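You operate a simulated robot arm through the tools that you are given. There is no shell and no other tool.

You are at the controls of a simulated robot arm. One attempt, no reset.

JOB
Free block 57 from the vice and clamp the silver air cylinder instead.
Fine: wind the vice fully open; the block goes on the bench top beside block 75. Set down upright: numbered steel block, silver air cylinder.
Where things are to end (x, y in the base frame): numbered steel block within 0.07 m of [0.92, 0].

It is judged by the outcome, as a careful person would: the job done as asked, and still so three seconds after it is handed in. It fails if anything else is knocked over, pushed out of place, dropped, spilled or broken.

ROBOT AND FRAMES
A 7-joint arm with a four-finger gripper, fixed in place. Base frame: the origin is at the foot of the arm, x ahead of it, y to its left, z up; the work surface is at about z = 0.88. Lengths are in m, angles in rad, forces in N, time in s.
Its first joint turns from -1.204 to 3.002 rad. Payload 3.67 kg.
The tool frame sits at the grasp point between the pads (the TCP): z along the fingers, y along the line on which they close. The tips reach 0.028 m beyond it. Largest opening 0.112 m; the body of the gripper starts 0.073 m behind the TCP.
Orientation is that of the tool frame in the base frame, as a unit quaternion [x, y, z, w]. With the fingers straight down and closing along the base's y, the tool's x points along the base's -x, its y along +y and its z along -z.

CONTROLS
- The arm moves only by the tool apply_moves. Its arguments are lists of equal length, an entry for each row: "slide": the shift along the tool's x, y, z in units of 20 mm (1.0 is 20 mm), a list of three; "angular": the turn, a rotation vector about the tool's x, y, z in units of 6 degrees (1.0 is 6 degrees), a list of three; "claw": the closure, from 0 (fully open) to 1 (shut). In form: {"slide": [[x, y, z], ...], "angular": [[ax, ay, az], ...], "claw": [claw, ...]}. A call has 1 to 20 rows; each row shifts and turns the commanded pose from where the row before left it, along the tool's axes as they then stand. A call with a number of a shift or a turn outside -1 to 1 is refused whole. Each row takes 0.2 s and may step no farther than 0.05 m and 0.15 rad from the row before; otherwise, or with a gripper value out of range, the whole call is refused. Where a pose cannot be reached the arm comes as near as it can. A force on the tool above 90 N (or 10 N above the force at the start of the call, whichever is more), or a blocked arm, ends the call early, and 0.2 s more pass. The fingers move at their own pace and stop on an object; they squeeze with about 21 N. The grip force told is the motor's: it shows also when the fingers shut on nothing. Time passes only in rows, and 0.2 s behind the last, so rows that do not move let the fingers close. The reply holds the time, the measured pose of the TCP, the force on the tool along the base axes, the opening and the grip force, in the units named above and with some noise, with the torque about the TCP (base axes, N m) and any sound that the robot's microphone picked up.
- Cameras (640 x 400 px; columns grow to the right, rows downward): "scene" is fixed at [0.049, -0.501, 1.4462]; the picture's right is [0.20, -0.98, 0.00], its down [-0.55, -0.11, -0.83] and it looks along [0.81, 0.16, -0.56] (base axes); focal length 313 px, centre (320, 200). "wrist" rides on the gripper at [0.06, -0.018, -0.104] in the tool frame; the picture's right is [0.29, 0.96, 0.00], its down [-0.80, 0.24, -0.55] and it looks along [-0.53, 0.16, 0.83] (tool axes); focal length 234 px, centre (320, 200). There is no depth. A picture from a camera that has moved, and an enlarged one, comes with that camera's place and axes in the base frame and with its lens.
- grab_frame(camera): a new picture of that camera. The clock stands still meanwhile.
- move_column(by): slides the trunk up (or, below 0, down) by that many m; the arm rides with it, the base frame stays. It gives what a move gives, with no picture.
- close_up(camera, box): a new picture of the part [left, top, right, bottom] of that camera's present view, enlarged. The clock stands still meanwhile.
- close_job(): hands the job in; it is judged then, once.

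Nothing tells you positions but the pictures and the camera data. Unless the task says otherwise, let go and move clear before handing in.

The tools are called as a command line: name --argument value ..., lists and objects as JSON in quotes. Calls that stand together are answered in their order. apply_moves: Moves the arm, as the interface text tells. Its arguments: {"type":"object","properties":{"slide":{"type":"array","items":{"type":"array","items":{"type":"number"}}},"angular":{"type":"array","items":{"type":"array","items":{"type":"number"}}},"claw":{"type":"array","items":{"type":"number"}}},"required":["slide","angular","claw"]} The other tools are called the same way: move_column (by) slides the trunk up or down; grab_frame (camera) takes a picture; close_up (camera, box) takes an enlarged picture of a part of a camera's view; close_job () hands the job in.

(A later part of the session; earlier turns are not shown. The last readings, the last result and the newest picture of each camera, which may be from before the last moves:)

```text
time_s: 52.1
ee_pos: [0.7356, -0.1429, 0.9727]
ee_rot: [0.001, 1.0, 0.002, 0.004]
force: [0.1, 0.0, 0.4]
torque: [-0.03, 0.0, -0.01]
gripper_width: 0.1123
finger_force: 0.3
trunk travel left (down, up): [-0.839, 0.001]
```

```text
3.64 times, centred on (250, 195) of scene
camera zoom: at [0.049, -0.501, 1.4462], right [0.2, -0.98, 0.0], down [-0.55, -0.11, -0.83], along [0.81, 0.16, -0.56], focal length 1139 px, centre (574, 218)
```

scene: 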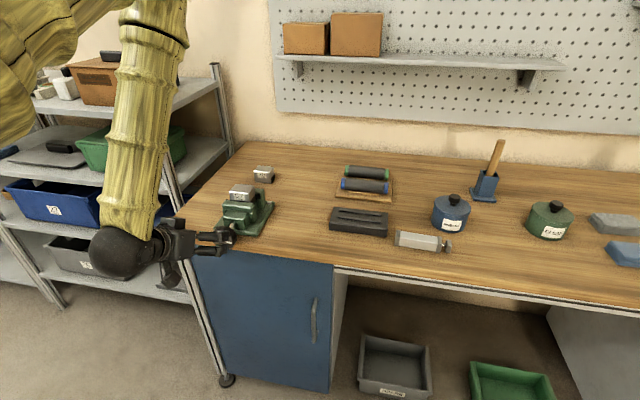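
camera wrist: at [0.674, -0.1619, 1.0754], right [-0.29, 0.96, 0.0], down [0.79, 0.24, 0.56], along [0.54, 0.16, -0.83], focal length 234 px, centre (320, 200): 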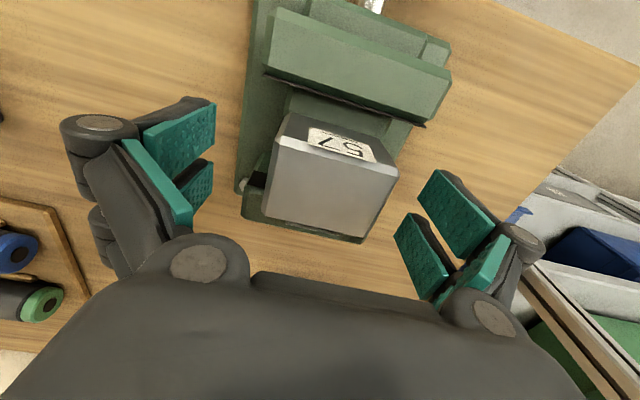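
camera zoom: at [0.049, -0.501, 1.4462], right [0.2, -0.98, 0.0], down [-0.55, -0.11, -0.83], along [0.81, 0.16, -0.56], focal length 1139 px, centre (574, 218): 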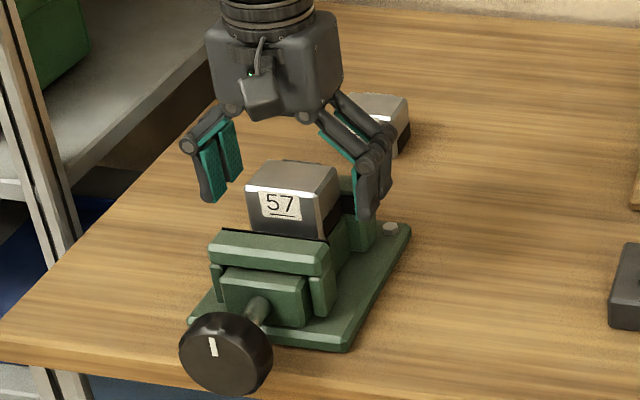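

The block is centred between the fingers. Closing to grip, then lifting a little to check the hold.

apply_moves --slide '[[0, 0.1, 0], [0, 0, 0], [0, 0, 0], [0, 0, 0], [0, 0, -0.25], [0, 0, -0.25], [0, 0, -0.5], [0, 0, 0]]' --angular '[[0, 0, 0], [0, 0, 0], [0, 0, 0], [0, 0, 0], [0, 0, 0], [0, 0, 0], [0, 0, 0], [0, 0, 0]]' --claw '[1, 1, 1, 1, 1, 1, 1, 1]'

grab_frame --camera "wrist"

close_up --camera "scene" --box '[190, 140, 310, 250]'

```text
time_s: 53.6
ee_pos: [0.7353, -0.1403, 0.973]
ee_rot: [0.0, 1.0, 0.003, -0.004]
force: [22.8, -1.4, -53.7]
torque: [0.63, -0.35, 0.28]
gripper_width: 0.0888
finger_force: 44.5
trunk travel left (down, up): [-0.839, 0.001]
stopped in row 7: the force on the tool passed its limit at 100 N (the readings are from after the stop); the commanded pose is now the measured one
```

```text
taken
camera wrist: at [0.6767, -0.1593, 1.077], right [-0.29, 0.96, 0.01], down [0.8, 0.24, 0.55], along [0.52, 0.16, -0.84], focal length 234 px, centre (320, 200)
```

wrist: 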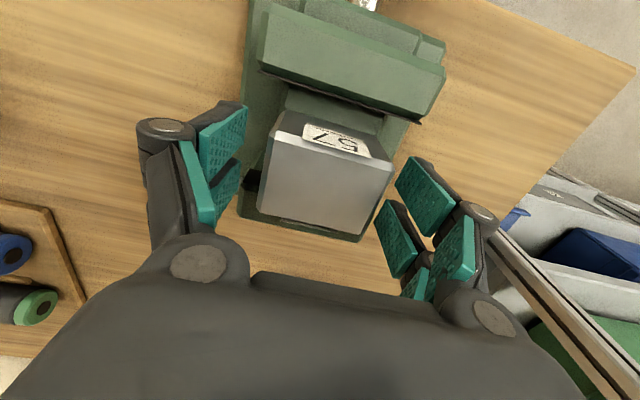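

```text
3.64 times, centred on (250, 195) of scene
camera zoom: at [0.049, -0.501, 1.4462], right [0.2, -0.98, 0.0], down [-0.55, -0.11, -0.83], along [0.81, 0.16, -0.56], focal length 1139 px, centre (574, 218)
```

zoom: 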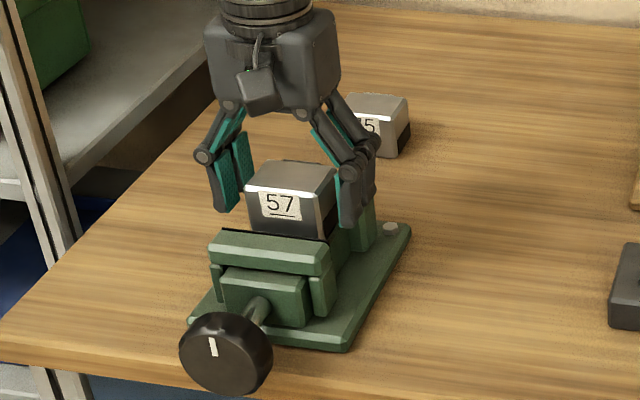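

The fingers caught the vice's jaw (0.089 m wide), not the block, because the tips were below the jaw top. I'll open, rise so the tips clear the jaw tops, and grip only the part of the block above.

apply_moves --slide '[[0, 0, 0], [0, 0, 0], [0, 0, 0], [0, 0, -0.4], [0, 0, -0.4], [0.3, 0, 0], [0, 0, 0]]' --angular '[[0, 0, 0], [0, 0, 0], [0, 0, 0], [0, 0, 0], [0, 0, 0], [0, 0, 0], [0, 0, 0]]' --claw '[0, 0, 0, 0, 0, 0, 0]'

grab_frame --camera "wrist"

close_up --camera "scene" --box '[210, 160, 290, 230]'

```text
time_s: 55.2
ee_pos: [0.7253, -0.1388, 0.9962]
ee_rot: [0.001, 1.0, 0.003, -0.003]
force: [0.1, -0.2, 0.4]
torque: [0.0, 0.0, -0.01]
gripper_width: 0.1121
finger_force: 0.0
trunk travel left (down, up): [-0.839, 0.001]
```

```text
taken
camera wrist: at [0.6657, -0.1589, 1.0995], right [-0.29, 0.96, 0.01], down [0.8, 0.24, 0.55], along [0.53, 0.16, -0.83], focal length 234 px, centre (320, 200)
```

wrist: 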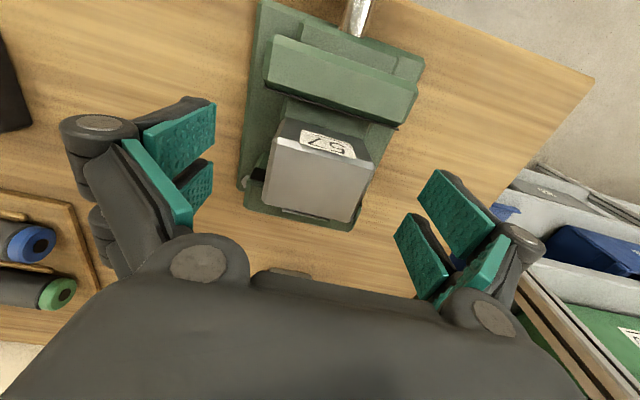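

```text
5.71 times, centred on (250, 195) of scene
camera zoom: at [0.049, -0.501, 1.4462], right [0.2, -0.98, 0.0], down [-0.55, -0.11, -0.83], along [0.81, 0.16, -0.56], focal length 1790 px, centre (720, 229)
```

zoom: 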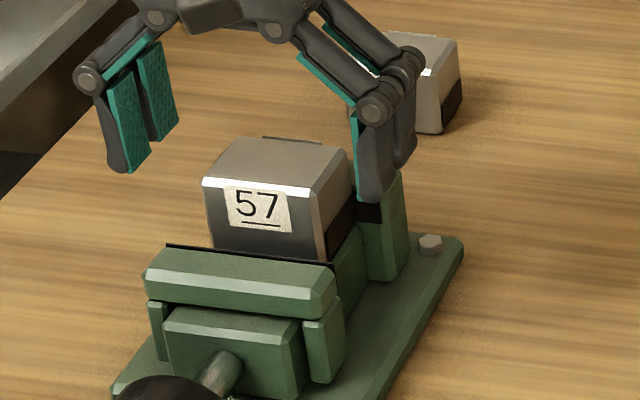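

The fingers are two-pronged and about 40 mm wide in total, and the rear prong had caught the fixed jaw. Now at x 0.725 I'll lower slightly, with tips at about 0.96, just above the jaw tops, and grip the block.

apply_moves --slide '[[0, -0.1, 0.4], [0, 0, 0], [0, 0, 0], [0, 0, 0], [0, 0, 0], [0, 0, 0]]' --angular '[[0, 0, 0], [0, 0, 0], [0, 0, 0], [0, 0, 0], [0, 0, 0], [0, 0, 0]]' --claw '[0, 1, 1, 1, 1, 1]'

grab_frame --camera "wrist"

close_up --camera "scene" --box '[210, 160, 290, 230]'

```text
time_s: 56.6
ee_pos: [0.7253, -0.1417, 0.9872]
ee_rot: [0.0, 1.0, 0.003, -0.002]
force: [0.6, 0.0, 0.4]
torque: [-0.02, 0.01, 0.0]
gripper_width: 0.0601
finger_force: 21.4
trunk travel left (down, up): [-0.839, 0.001]
```

```text
taken
camera wrist: at [0.6659, -0.1602, 1.0914], right [-0.29, 0.96, 0.01], down [0.8, 0.24, 0.55], along [0.53, 0.16, -0.83], focal length 234 px, centre (320, 200)
```

wrist: 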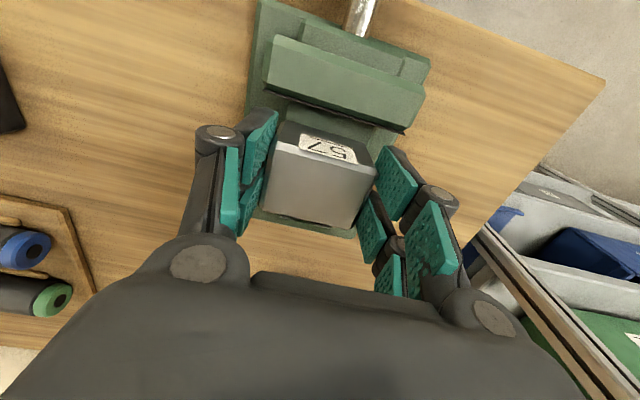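

```text
5.71 times, centred on (250, 195) of scene
camera zoom: at [0.049, -0.501, 1.4462], right [0.2, -0.98, 0.0], down [-0.55, -0.11, -0.83], along [0.81, 0.16, -0.56], focal length 1790 px, centre (720, 229)
```

zoom: 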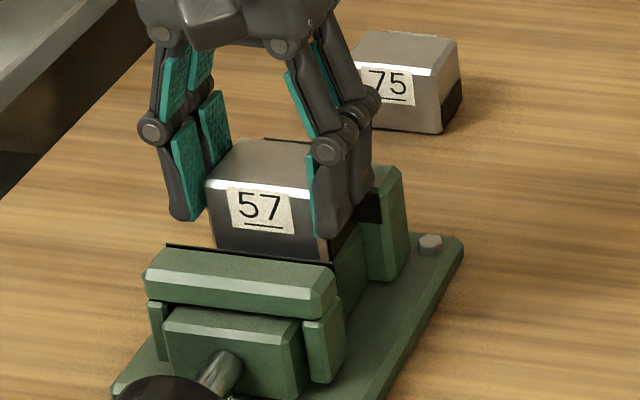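

Gripping the block now: 0.060 m wide, 21 N, no side load. Lifting straight up.

apply_moves --slide '[[0, 0, -0.3], [0, 0, -0.5], [0, 0, -0.8], [0, 0, -0.8], [0, 0, -0.8], [0, 0, -0.8], [0, 0, 0]]' --angular '[[0, 0, 0], [0, 0, 0], [0, 0, 0], [0, 0, 0], [0, 0, 0], [0, 0, 0], [0, 0, 0]]' --claw '[1, 1, 1, 1, 1, 1, 1]'

grab_frame --camera "wrist"

close_up --camera "scene" --box '[180, 120, 320, 250]'

```text
time_s: 58.2
ee_pos: [0.7262, -0.1411, 1.0668]
ee_rot: [0.001, 1.0, 0.004, -0.003]
force: [-0.3, -0.6, -3.0]
torque: [-0.02, 0.02, -0.02]
gripper_width: 0.0599
finger_force: 21.0
trunk travel left (down, up): [-0.839, 0.001]
```

```text
taken
camera wrist: at [0.6673, -0.1601, 1.1702], right [-0.29, 0.96, 0.01], down [0.8, 0.24, 0.55], along [0.53, 0.16, -0.83], focal length 234 px, centre (320, 200)
```

wrist: 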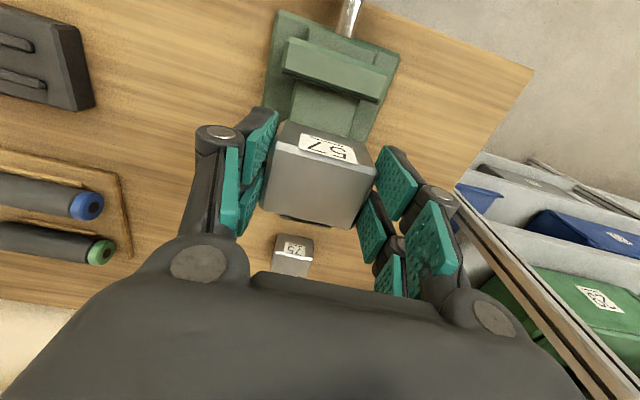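

```text
3.08 times, centred on (250, 185) of scene
camera zoom: at [0.049, -0.501, 1.4462], right [0.2, -0.98, 0.0], down [-0.55, -0.11, -0.83], along [0.81, 0.16, -0.56], focal length 964 px, centre (535, 246)
```

zoom: 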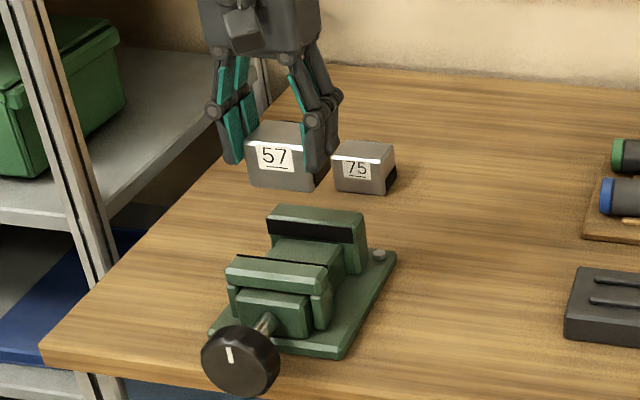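

Block 57 is up cleanly. Now carrying it over to (0.92, 0), beside block 75 (which I place near (0.955, -0.123)), at a height well above everything.

apply_moves --slide '[[-0.5, 0.4, 0], [-0.92, 0.705, 0], [-0.92, 0.705, 0], [-0.92, 0.705, 0], [-0.92, 0.705, 0], [-0.92, 0.705, 0], [-0.92, 0.705, 0], [-0.92, 0.705, 0], [-0.92, 0.705, 0], [-0.92, 0.705, 0], [-0.42, 0.305, 0], [0, 0, 0]]' --angular '[[0, 0, 0], [0, 0, 0], [0, 0, 0], [0, 0, 0], [0, 0, 0], [0, 0, 0], [0, 0, 0], [0, 0, 0], [0, 0, 0], [0, 0, 0], [0, 0, 0], [0, 0, 0]]' --claw '[1, 1, 1, 1, 1, 1, 1, 1, 1, 1, 1, 1]'

close_up --camera "scene" --box '[180, 100, 340, 240]'

grab_frame --camera "wrist"

```text
time_s: 60.9
ee_pos: [0.9077, -0.0013, 1.0667]
ee_rot: [0.001, 1.0, 0.002, -0.002]
force: [0.5, 0.2, -3.3]
torque: [-0.02, 0.01, 0.0]
gripper_width: 0.06
finger_force: 21.3
trunk travel left (down, up): [-0.839, 0.001]
```

```text
2.86 times, centred on (260, 170) of scene
camera zoom: at [0.049, -0.501, 1.4462], right [0.2, -0.98, 0.0], down [-0.55, -0.11, -0.83], along [0.81, 0.16, -0.56], focal length 895 px, centre (491, 286)
```

zoom: 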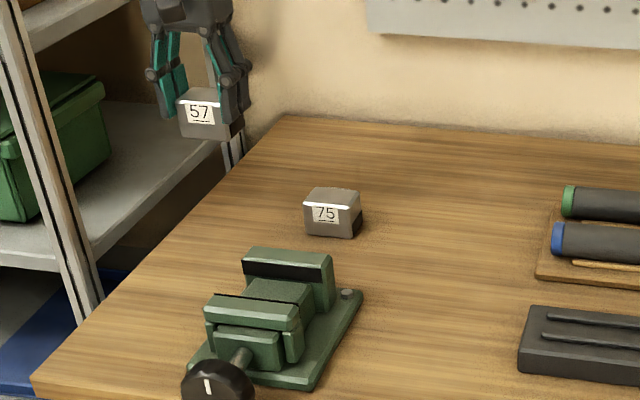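

```text
taken
camera wrist: at [0.8493, -0.0197, 1.1698], right [-0.29, 0.96, 0.01], down [0.8, 0.24, 0.55], along [0.53, 0.16, -0.83], focal length 234 px, centre (320, 200)
```

wrist: 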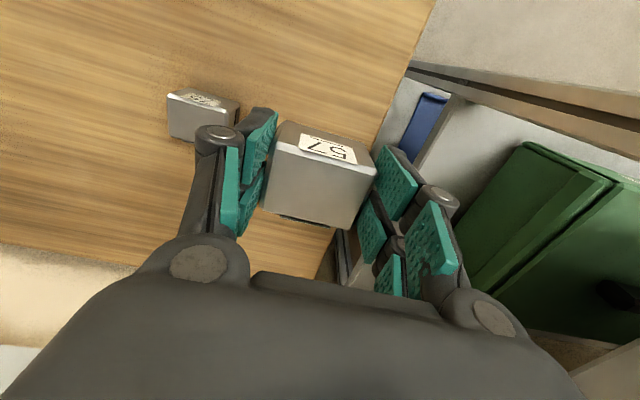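

Good: the bench's left edge is about y 0.08, so the spot is solidly on the bench and clear of block 75. Lowering quickly, then in small steps to touch.

apply_moves --slide '[[0, -0.1, 0.8], [0, 0, 0.8], [0, 0, 0.8], [0, 0, 0.8], [0, 0, 0.8], [0, 0, 0.8], [0, 0, 0.8], [0, 0, 0.5], [0, 0, 0]]' --angular '[[0, 0, 0], [0, 0, 0], [0, 0, 0], [0, 0, 0], [0, 0, 0], [0, 0, 0], [0, 0, 0], [0, 0, 0], [0, 0, 0]]' --claw '[1, 1, 1, 1, 1, 1, 1, 1, 1]'

close_up --camera "scene" --box '[200, 120, 300, 210]'

```text
time_s: 62.9
ee_pos: [0.9086, -0.0017, 0.944]
ee_rot: [0.0, 1.0, 0.003, -0.003]
force: [-0.1, 0.2, -3.6]
torque: [0.01, 0.0, 0.02]
gripper_width: 0.0598
finger_force: 21.6
trunk travel left (down, up): [-0.839, 0.001]
```

```text
4.44 times, centred on (250, 165) of scene
camera zoom: at [0.049, -0.501, 1.4462], right [0.2, -0.98, 0.0], down [-0.55, -0.11, -0.83], along [0.81, 0.16, -0.56], focal length 1392 px, centre (631, 356)
```

zoom: 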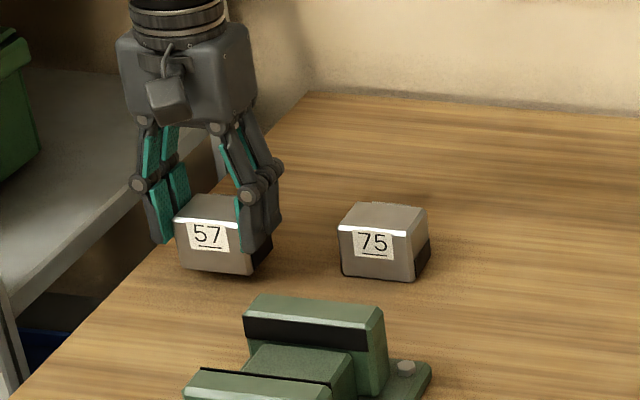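

apply_moves --slide '[[0, 0, 0.2], [0, 0, 0.2], [0, 0, 0.1], [0, 0, 0.1], [0, 0, 0]]' --angular '[[0, 0, 0], [0, 0, 0], [0, 0, 0], [0, 0, 0], [0, 0, 0]]' --claw '[1, 1, 1, 1, 1]'

close_up --camera "scene" --box '[210, 145, 290, 195]'

```text
time_s: 64.0
ee_pos: [0.9078, -0.0023, 0.9334]
ee_rot: [0.002, 1.0, 0.002, -0.003]
force: [-0.1, -0.8, -1.7]
torque: [0.04, 0.04, -0.01]
gripper_width: 0.0601
finger_force: 21.0
trunk travel left (down, up): [-0.839, 0.001]
```

```text
8.00 times, centred on (250, 170) of scene
camera zoom: at [0.049, -0.501, 1.4462], right [0.2, -0.98, 0.0], down [-0.55, -0.11, -0.83], along [0.81, 0.16, -0.56], focal length 2505 px, centre (880, 440)
```

zoom: 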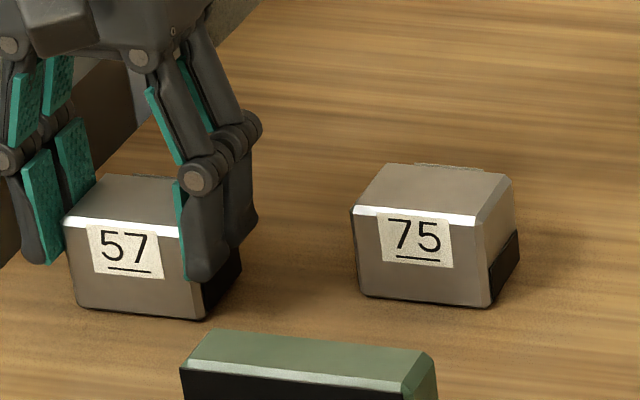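

apply_moves --slide '[[0, 0, 0.06], [0, 0, 0.06], [0, 0, 0]]' --angular '[[0, 0, 0], [0, 0, 0], [0, 0, 0]]' --claw '[1, 1, 1]'

```text
time_s: 64.8
ee_pos: [0.9088, -0.0019, 0.9313]
ee_rot: [0.001, 1.0, 0.003, -0.001]
force: [4.9, -2.2, 14.6]
torque: [-0.1, 0.0, 0.02]
gripper_width: 0.0598
finger_force: 20.8
trunk travel left (down, up): [-0.839, 0.001]
```

The bench is taking the load (+15 N), so the block is down. I'll open and rise clear.

apply_moves --slide '[[0, 0, 0], [0, 0, 0], [0, 0, 0], [0, 0, 0], [0, 0, -0.5], [0, 0, -0.8], [0, 0, -0.8], [0, 0, -0.8], [0, 0, -0.8], [0, 0, -0.8], [0, 0, -0.8], [0, 0, -0.8], [0, 0, -0.8]]' --angular '[[0, 0, 0], [0, 0, 0], [0, 0, 0], [0, 0, 0], [0, 0, 0], [0, 0, 0], [0, 0, 0], [0, 0, 0], [0, 0, 0], [0, 0, 0], [0, 0, 0], [0, 0, 0], [0, 0, 0]]' --claw '[0.4, 0, 0, 0, 0, 0, 0, 0, 0, 0, 0, 0, 0]'

close_up --camera "scene" --box '[190, 130, 310, 250]'

grab_frame --camera "wrist"

```text
time_s: 67.7
ee_pos: [0.9091, -0.0029, 1.0674]
ee_rot: [0.0, 1.0, 0.002, -0.003]
force: [-0.6, 0.1, -0.2]
torque: [-0.04, -0.05, 0.02]
gripper_width: 0.112
finger_force: 0.0
trunk travel left (down, up): [-0.839, 0.001]
```

```text
3.33 times, centred on (250, 190) of scene
camera zoom: at [0.049, -0.501, 1.4462], right [0.2, -0.98, 0.0], down [-0.55, -0.11, -0.83], along [0.81, 0.16, -0.56], focal length 1044 px, centre (553, 233)
```

zoom: 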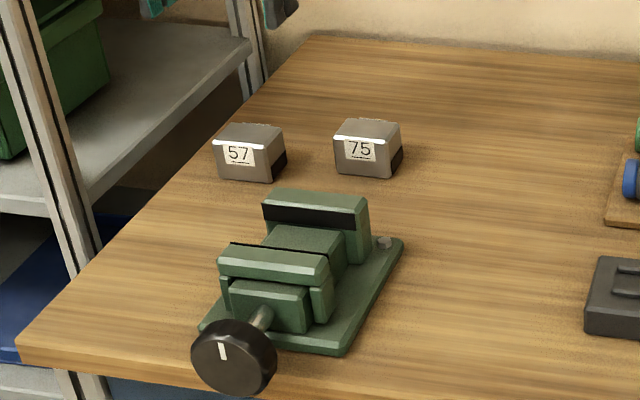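

```text
taken
camera wrist: at [0.85, -0.0225, 1.1715], right [-0.29, 0.96, 0.01], down [0.8, 0.24, 0.55], along [0.53, 0.16, -0.83], focal length 234 px, centre (320, 200)
```

wrist: 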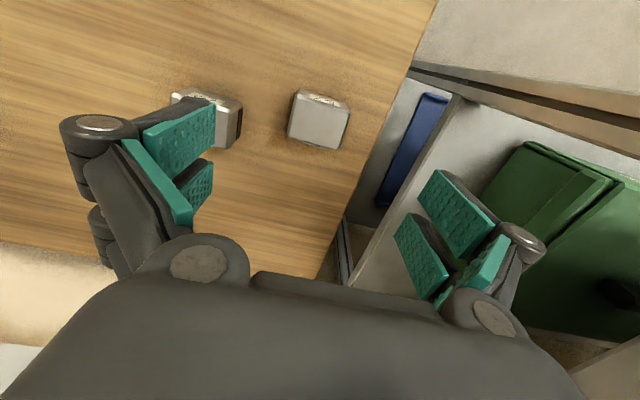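

Block 57 stands upright at about (0.918, -0.003), and the vice is empty and open, with its bed at z ≈ 0.935. Next I'll travel over to the silver cylinder near (0.71, -0.635).

apply_moves --slide '[[0.31, -0.98, -0.2], [0.31, -0.98, -0.2], [0.31, -0.98, -0.2], [0.31, -0.98, -0.2], [0.31, -0.98, 0], [0.31, -0.98, 0], [0.31, -0.98, 0], [0.31, -0.98, 0], [0.31, -0.98, 0], [0.31, -0.98, 0], [0.31, -0.98, 0], [0.31, -0.98, 0], [0.31, -0.98, 0], [0.31, -0.98, 0], [0.31, -0.98, 0], [0.31, -0.98, 0]]' --angular '[[0, 0, 0], [0, 0, 0], [0, 0, 0], [0, 0, 0], [0, 0, 0], [0, 0, 0], [0, 0, 0], [0, 0, 0], [0, 0, 0], [0, 0, 0], [0, 0, 0], [0, 0, 0], [0, 0, 0], [0, 0, 0], [0, 0, 0], [0, 0, 0]]' --claw '[0, 0, 0, 0, 0, 0, 0, 0, 0, 0, 0, 0, 0, 0, 0, 0]'

apply_moves --slide '[[0.31, -0.98, 0], [0.31, -0.98, 0], [0.31, -0.98, 0], [0.31, -0.98, 0], [0.31, -0.98, 0], [0.31, -0.98, 0], [0.31, -0.98, 0], [0.31, -0.98, 0], [0.31, -0.98, 0], [0.31, -0.98, 0], [0.31, -0.98, 0], [0.31, -0.98, 0], [0.31, -0.98, 0], [0.31, -0.98, 0], [0.31, -0.98, 0], [0.31, -0.98, 0]]' --angular '[[0, 0, 0], [0, 0, 0], [0, 0, 0], [0, 0, 0], [0, 0, 0], [0, 0, 0], [0, 0, 0], [0, 0, 0], [0, 0, 0], [0, 0, 0], [0, 0, 0], [0, 0, 0], [0, 0, 0], [0, 0, 0], [0, 0, 0], [0, 0, 0]]' --claw '[0, 0, 0, 0, 0, 0, 0, 0, 0, 0, 0, 0, 0, 0, 0, 0]'

grab_frame --camera "wrist"

grab_frame --camera "scene"

```text
time_s: 71.0
ee_pos: [0.8084, -0.3172, 1.0839]
ee_rot: [0.001, 1.0, 0.002, -0.002]
force: [0.8, -0.8, -0.1]
torque: [0.01, 0.01, -0.01]
gripper_width: 0.1121
finger_force: 0.1
trunk travel left (down, up): [-0.839, 0.001]
```

```text
time_s: 74.5
ee_pos: [0.7115, -0.6298, 1.0818]
ee_rot: [0.0, 1.0, 0.004, -0.002]
force: [0.9, -0.2, -0.3]
torque: [0.03, 0.02, 0.01]
gripper_width: 0.1118
finger_force: 0.1
trunk travel left (down, up): [-0.839, 0.001]
```

```text
taken
camera wrist: at [0.6519, -0.6494, 1.1864], right [-0.29, 0.96, 0.01], down [0.8, 0.24, 0.55], along [0.53, 0.16, -0.83], focal length 234 px, centre (320, 200)
```

wrist: 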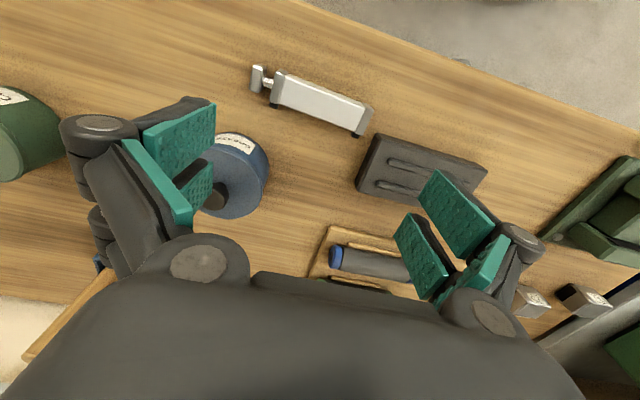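

```text
taken
```

scene: 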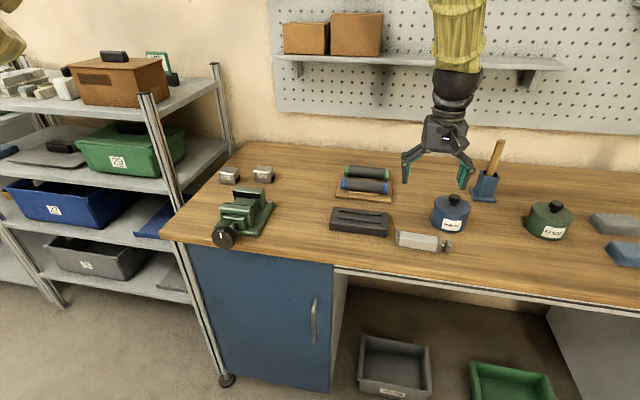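

close_up --camera "wrist" --box '[230, 50, 390, 150]'

close_up --camera "scene" --box '[380, 210, 470, 266]'

```text
4.00 times, centred on (310, 100) of wrist
camera zoom: at [0.6519, -0.6494, 1.1864], right [-0.29, 0.96, 0.01], down [0.8, 0.24, 0.55], along [0.53, 0.16, -0.83], focal length 937 px, centre (360, 600)
```

zoom: 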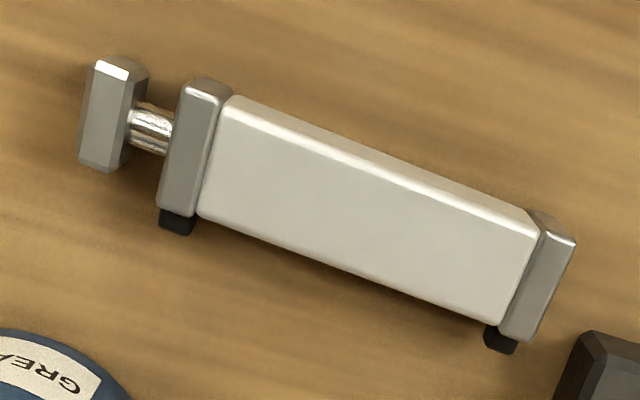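

```text
7.11 times, centred on (425, 238) of scene
camera zoom: at [0.049, -0.501, 1.4462], right [0.2, -0.98, 0.0], down [-0.55, -0.11, -0.83], along [0.81, 0.16, -0.56], focal length 2227 px, centre (-427, -70)
```

zoom: 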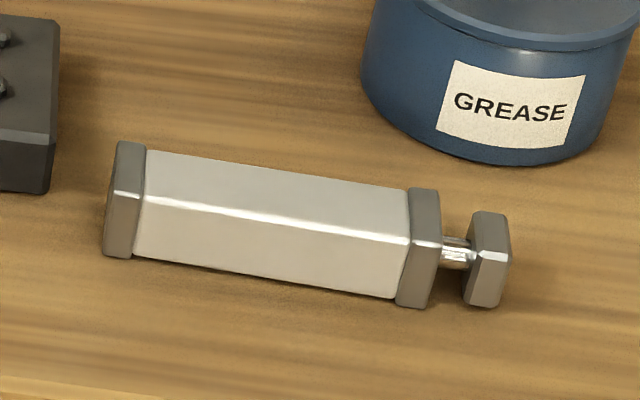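

The cylinder is about 32 mm high and 31 mm deep, lying along y with its body centre near (0.705, -0.629). Two black ports sit on its +x side at the end caps. I'll yaw the tool 90° so the fingers close along x.

apply_moves --slide '[[0, 0, 0], [0, 0, 0], [0, 0, 0], [0, 0, 0], [0, 0, 0], [0, 0, 0], [0, 0, 0], [0, 0, 0], [0, 0, 0], [0, 0, 0], [0, 0, 0], [0, 0, 0], [0, 0, 0], [0, 0, 0], [0, 0, 0], [0, -0.3, 0.8], [0, 0, 0.8], [0, 0, 0]]' --angular '[[0, 0, 1], [0, 0, 1], [0, 0, 1], [0, 0, 1], [0, 0, 1], [0, 0, 1], [0, 0, 1], [0, 0, 1], [0, 0, 1], [0, 0, 1], [0, 0, 1], [0, 0, 1], [0, 0, 1], [0, 0, 1], [0, 0, 1], [0, 0, 0], [0, 0, 0], [0, 0, 0]]' --claw '[0, 0, 0, 0, 0, 0, 0, 0, 0, 0, 0, 0, 0, 0, 0, 0, 0, 0]'

grab_frame --camera "wrist"

close_up --camera "scene" --box '[340, 120, 520, 270]'

```text
time_s: 78.2
ee_pos: [0.7044, -0.6286, 1.0511]
ee_rot: [0.708, 0.706, -0.001, -0.003]
force: [-0.9, 0.0, -0.5]
torque: [-0.01, -0.02, -0.02]
gripper_width: 0.1121
finger_force: 0.1
trunk travel left (down, up): [-0.839, 0.001]
```

```text
taken
camera wrist: at [0.6865, -0.5709, 1.1555], right [0.96, 0.29, 0.0], down [0.24, -0.8, 0.55], along [0.15, -0.53, -0.84], focal length 234 px, centre (320, 200)
```

wrist: 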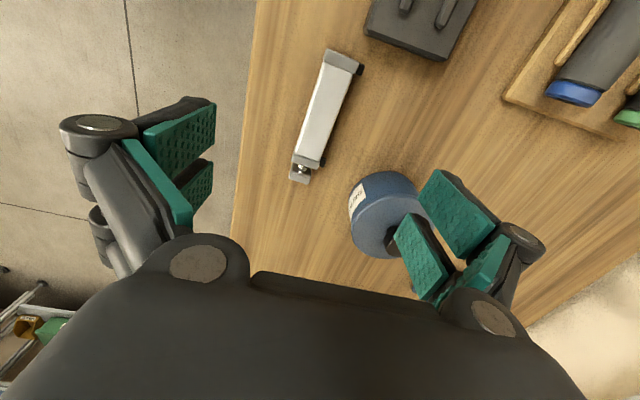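

```text
2.67 times, centred on (430, 195) of scene
camera zoom: at [0.049, -0.501, 1.4462], right [0.2, -0.98, 0.0], down [-0.55, -0.11, -0.83], along [0.81, 0.16, -0.56], focal length 835 px, centre (27, 213)
```

zoom: 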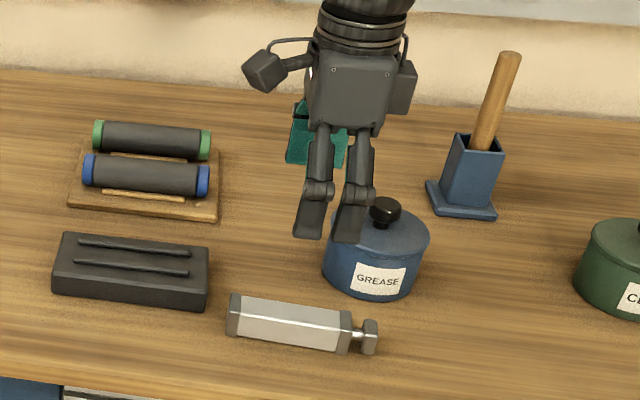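

close_up --camera "wrist" --box '[270, 35, 380, 195]'

```text
2.50 times, centred on (325, 115) of wrist
camera zoom: at [0.6865, -0.5709, 1.1555], right [0.96, 0.29, 0.0], down [0.24, -0.8, 0.55], along [0.15, -0.53, -0.84], focal length 585 px, centre (308, 412)
```

zoom: 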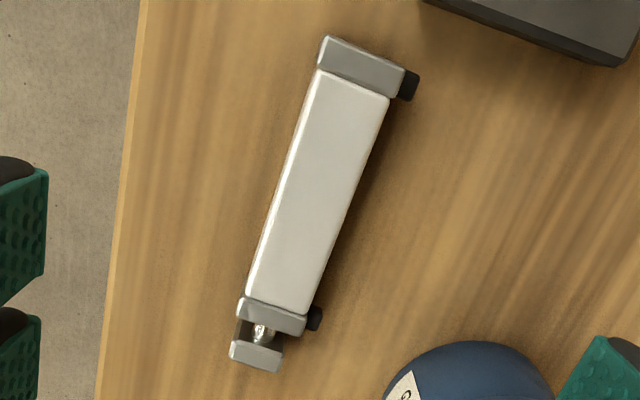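

The cylinder is centred at (0.7035, -0.6295) and is yawed about 3°. I'll match that yaw, go down to TCP z ≈ 0.929 for a shallow grip on its top 10 mm, and close.

apply_moves --slide '[[-0.05, -0.05, 0], [0, 0, 0.8], [0, 0, 0.8], [0, 0, 0.8], [0, 0, 0.8], [0, 0, 0.8], [0, 0, 0.8], [0, 0, 0.8], [0, 0, 0.5], [0, 0, 0]]' --angular '[[0, 0, 0.55], [0, 0, 0], [0, 0, 0], [0, 0, 0], [0, 0, 0], [0, 0, 0], [0, 0, 0], [0, 0, 0], [0, 0, 0], [0, 0, 0]]' --claw '[0.3, 0.4, 0.4, 0.4, 0.4, 0.4, 0.4, 0.4, 0.4, 0.4]'

grab_frame --camera "wrist"

close_up --camera "scene" --box '[370, 190, 480, 270]'

```text
time_s: 80.5
ee_pos: [0.7015, -0.6285, 0.9278]
ee_rot: [0.728, 0.686, 0.0, -0.005]
force: [0.5, 0.3, -0.1]
torque: [0.01, 0.0, -0.02]
gripper_width: 0.067
finger_force: 0.1
trunk travel left (down, up): [-0.839, 0.001]
```

```text
taken
camera wrist: at [0.6876, -0.5699, 1.0323], right [0.97, 0.23, 0.0], down [0.2, -0.81, 0.55], along [0.12, -0.53, -0.84], focal length 234 px, centre (320, 200)
```

wrist: 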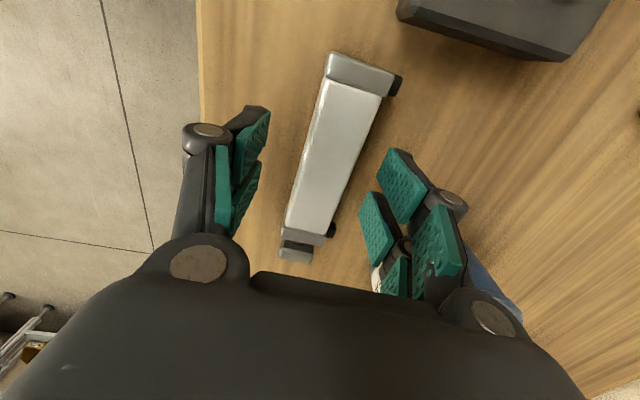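

```text
5.00 times, centred on (425, 230) of scene
camera zoom: at [0.049, -0.501, 1.4462], right [0.2, -0.98, 0.0], down [-0.55, -0.11, -0.83], along [0.81, 0.16, -0.56], focal length 1566 px, centre (-205, 50)
```

zoom: 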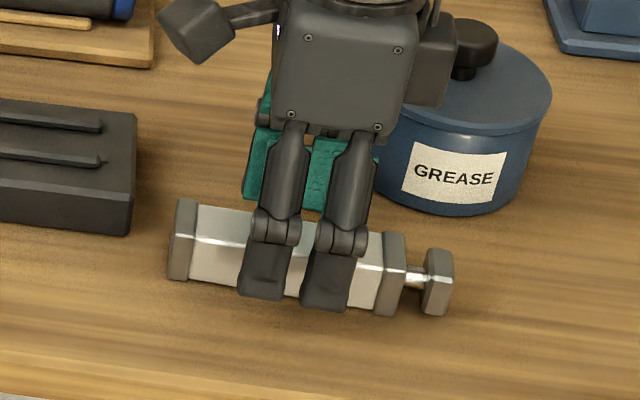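

apply_moves --slide '[[0, 0.05, 0], [0, 0, 0], [0, 0, 0], [0, 0, 0]]' --angular '[[0, 0, 0], [0, 0, 0], [0, 0, 0], [0, 0, 0]]' --claw '[0.5, 1, 1, 1]'

apply_moves --slide '[[0, 0, -0.3], [0, 0, -0.5], [0, 0, -0.5], [0, 0, 0]]' --angular '[[0, 0, 0], [0, 0, 0], [0, 0, 0], [0, 0, 0]]' --claw '[1, 1, 1, 1]'

grab_frame --camera "wrist"

close_up --camera "scene" --box '[370, 190, 480, 270]'

```text
time_s: 81.5
ee_pos: [0.7026, -0.6302, 0.9279]
ee_rot: [0.728, 0.686, 0.001, -0.003]
force: [-0.5, 0.7, 0.2]
torque: [0.23, 0.03, -0.02]
gripper_width: 0.032
finger_force: 20.5
trunk travel left (down, up): [-0.839, 0.001]
```

```text
time_s: 82.5
ee_pos: [0.7038, -0.6319, 0.9539]
ee_rot: [0.728, 0.686, 0.0, -0.005]
force: [0.1, -0.3, -1.5]
torque: [0.02, -0.04, 0.02]
gripper_width: 0.0318
finger_force: 20.7
trunk travel left (down, up): [-0.839, 0.001]
```

```text
taken
camera wrist: at [0.6903, -0.5717, 1.0577], right [0.97, 0.23, 0.0], down [0.2, -0.81, 0.55], along [0.12, -0.53, -0.84], focal length 234 px, centre (320, 200)
```

wrist: 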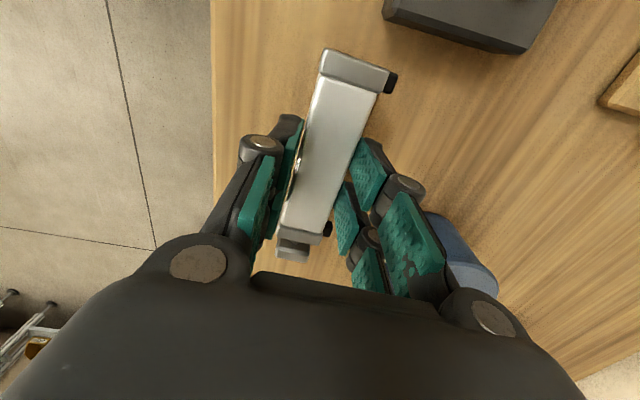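

```text
5.00 times, centred on (425, 230) of scene
camera zoom: at [0.049, -0.501, 1.4462], right [0.2, -0.98, 0.0], down [-0.55, -0.11, -0.83], along [0.81, 0.16, -0.56], focal length 1566 px, centre (-205, 50)
```

zoom: 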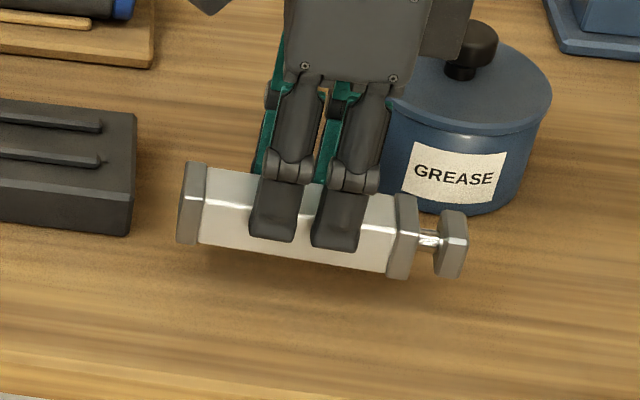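

The cylinder is held level (32 mm wide, 21 N). I'll raise it, square up the yaw, and carry it toward the vice.

apply_moves --slide '[[0, 0, -0.7], [0, 0, -0.9], [0, 0, -0.9], [0, 0, -0.9], [0, 0, -0.9], [0, 0, -0.9], [0, 0, -0.9], [0, 0, 0], [0.5, 0, 0], [0.9, 0, 0], [0.9, 0, 0], [0.9, 0, 0], [0.9, 0.1, 0], [0.9, 0.1, 0], [0.9, 0.1, 0], [0.9, 0.1, 0], [0.9, 0.1, 0], [0.9, 0.1, 0], [0.9, 0.1, 0], [0.9, 0.1, 0]]' --angular '[[0, 0, 0], [0, 0, 0], [0, 0, 0], [0, 0, 0], [0, 0, 0], [0, 0, 0], [0, 0, 0], [0, 0, -0.55], [0, 0, 0], [0, 0, 0], [0, 0, 0], [0, 0, 0], [0, 0, 0], [0, 0, 0], [0, 0, 0], [0, 0, 0], [0, 0, 0], [0, 0, 0], [0, 0, 0], [0, 0, 0]]' --claw '[1, 1, 1, 1, 1, 1, 1, 1, 1, 1, 1, 1, 1, 1, 1, 1, 1, 1, 1, 1]'

apply_moves --slide '[[0.9, 0.05, 0], [0.9, 0.05, 0], [0.9, 0.05, 0], [0.9, 0.05, 0], [0.9, 0, 0], [0.9, 0, 0], [0.9, 0, 0], [0.9, 0, 0], [0.9, 0, 0], [0.9, 0, 0], [0.9, 0, 0], [0.9, 0, 0], [0.9, 0, 0], [0.9, 0, 0], [0.9, 0, 0], [0.5, 0, 0], [0, 0, 0]]' --angular '[[0, 0, 0], [0, 0, 0], [0, 0, 0], [0, 0, 0], [0, 0, 0], [0, 0, 0], [0, 0, 0], [0, 0, 0], [0, 0, 0], [0, 0, 0], [0, 0, 0], [0, 0, 0], [0, 0, 0], [0, 0, 0], [0, 0, 0], [0, 0, 0], [0, 0, 0]]' --claw '[1, 1, 1, 1, 1, 1, 1, 1, 1, 1, 1, 1, 1, 1, 1, 1, 1]'

grab_frame --camera "wrist"

close_up --camera "scene" --box '[180, 110, 320, 250]'

```text
time_s: 86.7
ee_pos: [0.7197, -0.4226, 1.0781]
ee_rot: [0.708, 0.707, -0.001, -0.003]
force: [-0.9, 0.9, -1.7]
torque: [0.05, -0.02, 0.0]
gripper_width: 0.0318
finger_force: 21.1
trunk travel left (down, up): [-0.839, 0.001]
```

```text
time_s: 90.2
ee_pos: [0.7245, -0.1428, 1.0798]
ee_rot: [0.708, 0.707, -0.001, -0.005]
force: [0.9, -0.4, -2.1]
torque: [0.05, 0.02, 0.02]
gripper_width: 0.0319
finger_force: 20.9
trunk travel left (down, up): [-0.839, 0.001]
```

```text
taken
camera wrist: at [0.7075, -0.0842, 1.1833], right [0.96, 0.29, 0.0], down [0.24, -0.8, 0.55], along [0.15, -0.53, -0.84], focal length 234 px, centre (320, 200)
```

wrist: 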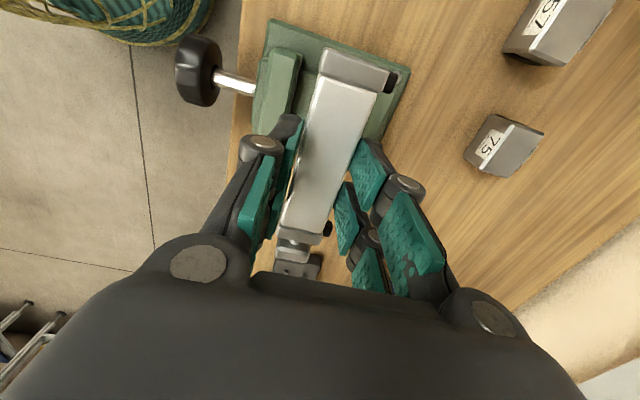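

```text
2.86 times, centred on (250, 180) of scene
camera zoom: at [0.049, -0.501, 1.4462], right [0.2, -0.98, 0.0], down [-0.55, -0.11, -0.83], along [0.81, 0.16, -0.56], focal length 895 px, centre (520, 257)
```

zoom: 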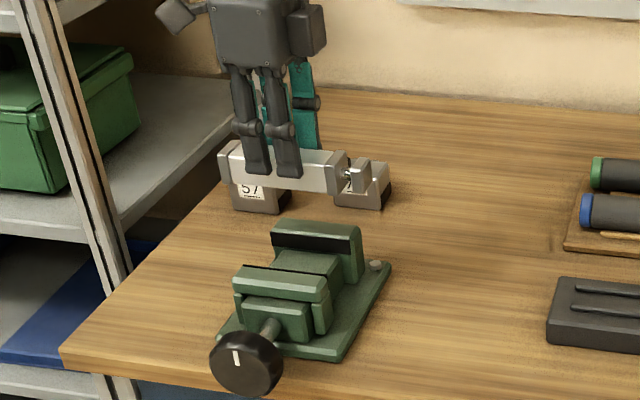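

close_up --camera "wrist" --box '[230, 10, 420, 290]'

close_up --camera "scene" --box '[220, 140, 290, 235]'

```text
1.43 times, centred on (325, 150) of wrist
camera zoom: at [0.7075, -0.0842, 1.1833], right [0.96, 0.29, 0.0], down [0.24, -0.8, 0.55], along [0.15, -0.53, -0.84], focal length 334 px, centre (313, 271)
```

zoom: 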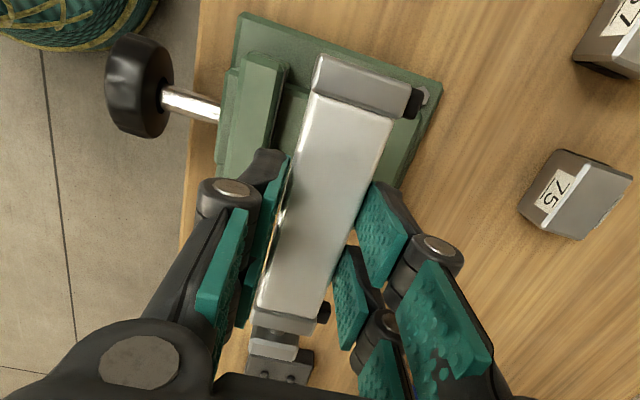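

```text
4.21 times, centred on (255, 188) of scene
camera zoom: at [0.049, -0.501, 1.4462], right [0.2, -0.98, 0.0], down [-0.55, -0.11, -0.83], along [0.81, 0.16, -0.56], focal length 1318 px, centre (594, 253)
```

zoom: 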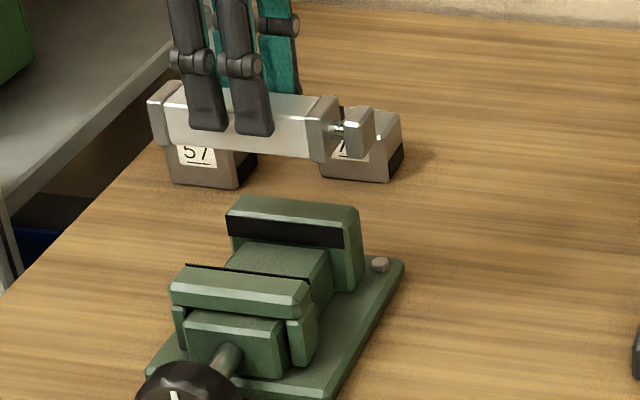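

The cylinder body is centred at y ≈ -0.1405, which matches the jaw centre (-0.1403), so the ports will fall just outside the jaws. I'll shift 6 mm in +x to the middle of the gap and lower to about 9 mm above the bed, then look.

apply_moves --slide '[[0, 0.3, 0], [0, 0, 0.6], [0, 0, 0.6], [0, 0, 0.6], [0, 0, 0.6], [0, 0, 0.5], [0, 0, 0.5], [0, 0, 0.4], [0, 0, 0]]' --angular '[[0, 0, 0], [0, 0, 0], [0, 0, 0], [0, 0, 0], [0, 0, 0], [0, 0, 0], [0, 0, 0], [0, 0, 0], [0, 0, 0]]' --claw '[1, 1, 1, 1, 1, 1, 1, 1, 1]'

close_up --camera "wrist" --box '[200, 0, 440, 290]'

close_up --camera "scene" --box '[200, 160, 290, 240]'

```text
time_s: 92.2
ee_pos: [0.7308, -0.1424, 1.0027]
ee_rot: [0.708, 0.706, 0.0, -0.004]
force: [0.7, -0.4, -2.5]
torque: [-0.01, 0.0, 0.0]
gripper_width: 0.0317
finger_force: 21.0
trunk travel left (down, up): [-0.839, 0.001]
```

```text
1.38 times, centred on (320, 145) of wrist
camera zoom: at [0.713, -0.0837, 1.107], right [0.96, 0.29, 0.0], down [0.24, -0.8, 0.55], along [0.15, -0.53, -0.84], focal length 323 px, centre (320, 276)
```

zoom: 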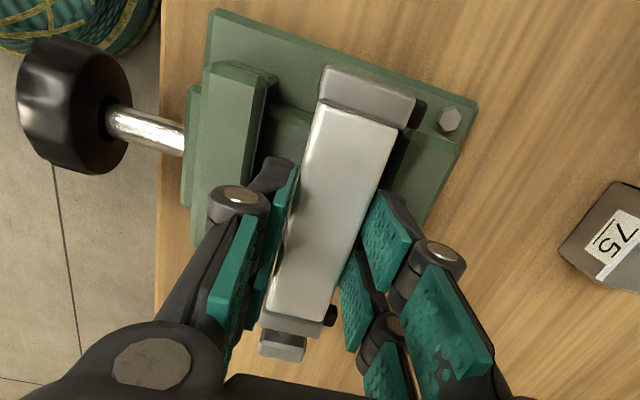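

```text
5.00 times, centred on (245, 200) of scene
camera zoom: at [0.049, -0.501, 1.4462], right [0.2, -0.98, 0.0], down [-0.55, -0.11, -0.83], along [0.81, 0.16, -0.56], focal length 1566 px, centre (695, 200)
```

zoom: 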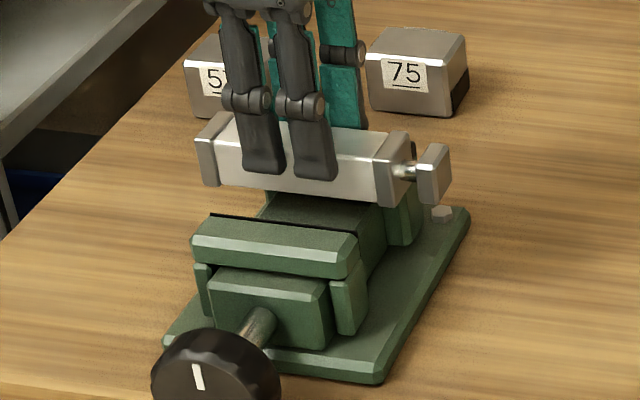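

apply_moves --slide '[[0, 0, 0.25], [0, 0, 0.25], [0, 0, 0.15], [0, 0, 0]]' --angular '[[0, 0, 0], [0, 0, 0], [0, 0, 0], [0, 0, 0]]' --claw '[1, 1, 1, 1]'

close_up --camera "scene" --box '[210, 165, 280, 225]'

```text
time_s: 93.2
ee_pos: [0.7289, -0.1412, 0.99]
ee_rot: [0.707, 0.707, -0.001, -0.003]
force: [-0.6, -0.5, -2.7]
torque: [0.0, -0.01, 0.03]
gripper_width: 0.0318
finger_force: 20.7
trunk travel left (down, up): [-0.839, 0.001]
```

```text
6.67 times, centred on (245, 195) of scene
camera zoom: at [0.049, -0.501, 1.4462], right [0.2, -0.98, 0.0], down [-0.55, -0.11, -0.83], along [0.81, 0.16, -0.56], focal length 2088 px, centre (820, 233)
```

zoom: 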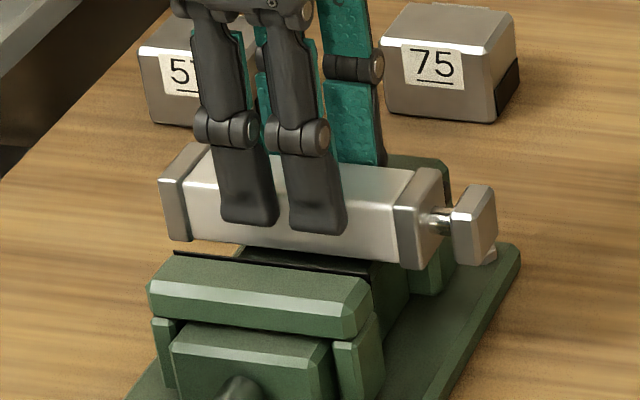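

Still free. I'll lower in roughly 1–2 mm steps and watch for contact.

apply_moves --slide '[[0, 0, 0.1], [0, 0, 0.1], [0, 0, 0]]' --angular '[[0, 0, 0], [0, 0, 0], [0, 0, 0]]' --claw '[1, 1, 1]'

apply_moves --slide '[[0, 0, 0.08], [0, 0, 0]]' --angular '[[0, 0, 0], [0, 0, 0]]' --claw '[1, 1]'

```text
time_s: 94.0
ee_pos: [0.7303, -0.1414, 0.9851]
ee_rot: [0.708, 0.707, 0.0, -0.004]
force: [-0.3, 0.6, -2.4]
torque: [0.01, 0.02, -0.01]
gripper_width: 0.0319
finger_force: 21.0
trunk travel left (down, up): [-0.839, 0.001]
```

```text
time_s: 94.7
ee_pos: [0.73, -0.1421, 0.9841]
ee_rot: [0.708, 0.707, 0.001, -0.003]
force: [-0.1, -0.5, -3.0]
torque: [0.03, 0.02, 0.01]
gripper_width: 0.0319
finger_force: 21.1
trunk travel left (down, up): [-0.839, 0.001]
```

apply_moves --slide '[[0, 0, 0.08], [0, 0, 0]]' --angular '[[0, 0, 0], [0, 0, 0]]' --claw '[1, 1]'

apply_moves --slide '[[0, 0, 0.08], [0, 0, 0]]' --angular '[[0, 0, 0], [0, 0, 0]]' --claw '[1, 1]'

close_up --camera "scene" --box '[210, 165, 280, 225]'

```text
time_s: 95.2
ee_pos: [0.7296, -0.1423, 0.9832]
ee_rot: [0.707, 0.707, 0.0, -0.002]
force: [0.7, 1.8, 7.6]
torque: [0.28, 0.06, 0.01]
gripper_width: 0.0322
finger_force: 20.8
trunk travel left (down, up): [-0.839, 0.001]
```

```text
time_s: 95.8
ee_pos: [0.7297, -0.1424, 0.9828]
ee_rot: [0.708, 0.706, 0.0, -0.002]
force: [3.6, 0.2, 16.8]
torque: [-0.01, -0.17, -0.03]
gripper_width: 0.032
finger_force: 21.0
trunk travel left (down, up): [-0.839, 0.001]
```

```text
6.67 times, centred on (245, 195) of scene
camera zoom: at [0.049, -0.501, 1.4462], right [0.2, -0.98, 0.0], down [-0.55, -0.11, -0.83], along [0.81, 0.16, -0.56], focal length 2088 px, centre (820, 233)
```

zoom: 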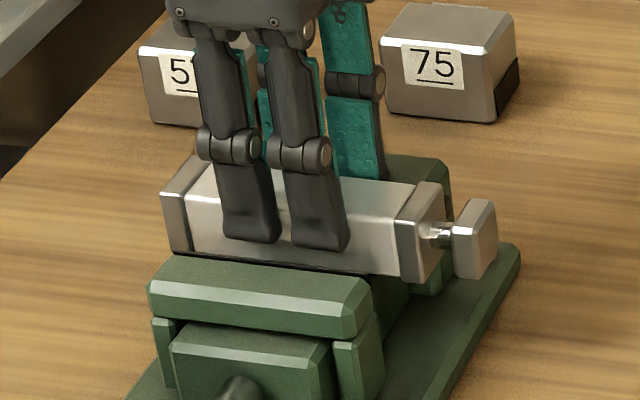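

Contact came at TCP z ≈ 0.983, exactly where the cylinder should sit on the bed. I'll ease the force, open just about 5 mm per side, check it stays, and lift away.

apply_moves --slide '[[0, 0, -0.05], [0, 0, 0], [0, 0, 0], [0, 0, 0]]' --angular '[[0, 0, 0], [0, 0, 0], [0, 0, 0], [0, 0, 0]]' --claw '[0.7, 0.66, 0.64, 0.64]'

close_up --camera "scene" --box '[210, 165, 280, 225]'

close_up --camera "wrist" --box '[200, 0, 440, 290]'

```text
time_s: 96.8
ee_pos: [0.7298, -0.1425, 0.9827]
ee_rot: [0.708, 0.706, 0.0, -0.003]
force: [0.0, -0.5, 1.8]
torque: [-0.03, -0.01, -0.02]
gripper_width: 0.0405
finger_force: 0.1
trunk travel left (down, up): [-0.839, 0.001]
```

```text
6.67 times, centred on (245, 195) of scene
camera zoom: at [0.049, -0.501, 1.4462], right [0.2, -0.98, 0.0], down [-0.55, -0.11, -0.83], along [0.81, 0.16, -0.56], focal length 2088 px, centre (820, 233)
```

zoom: 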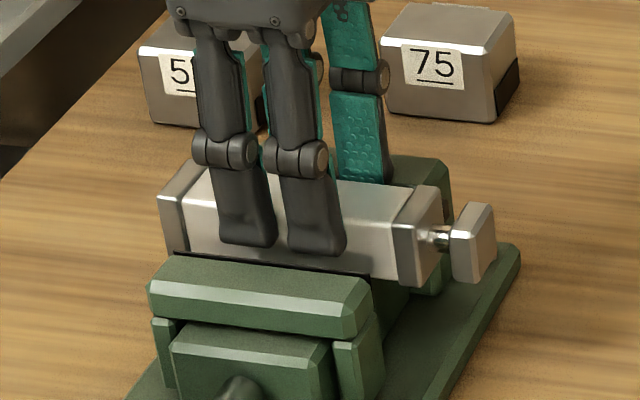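

```text
1.38 times, centred on (320, 145) of wrist
camera zoom: at [0.7125, -0.0836, 1.086], right [0.96, 0.29, 0.0], down [0.24, -0.8, 0.55], along [0.15, -0.53, -0.84], focal length 323 px, centre (320, 276)
```

zoom: 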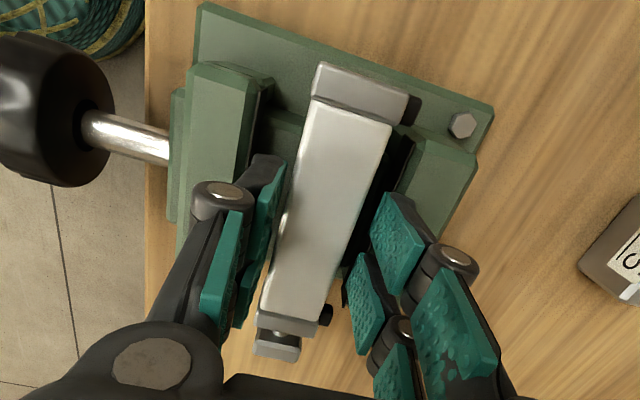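

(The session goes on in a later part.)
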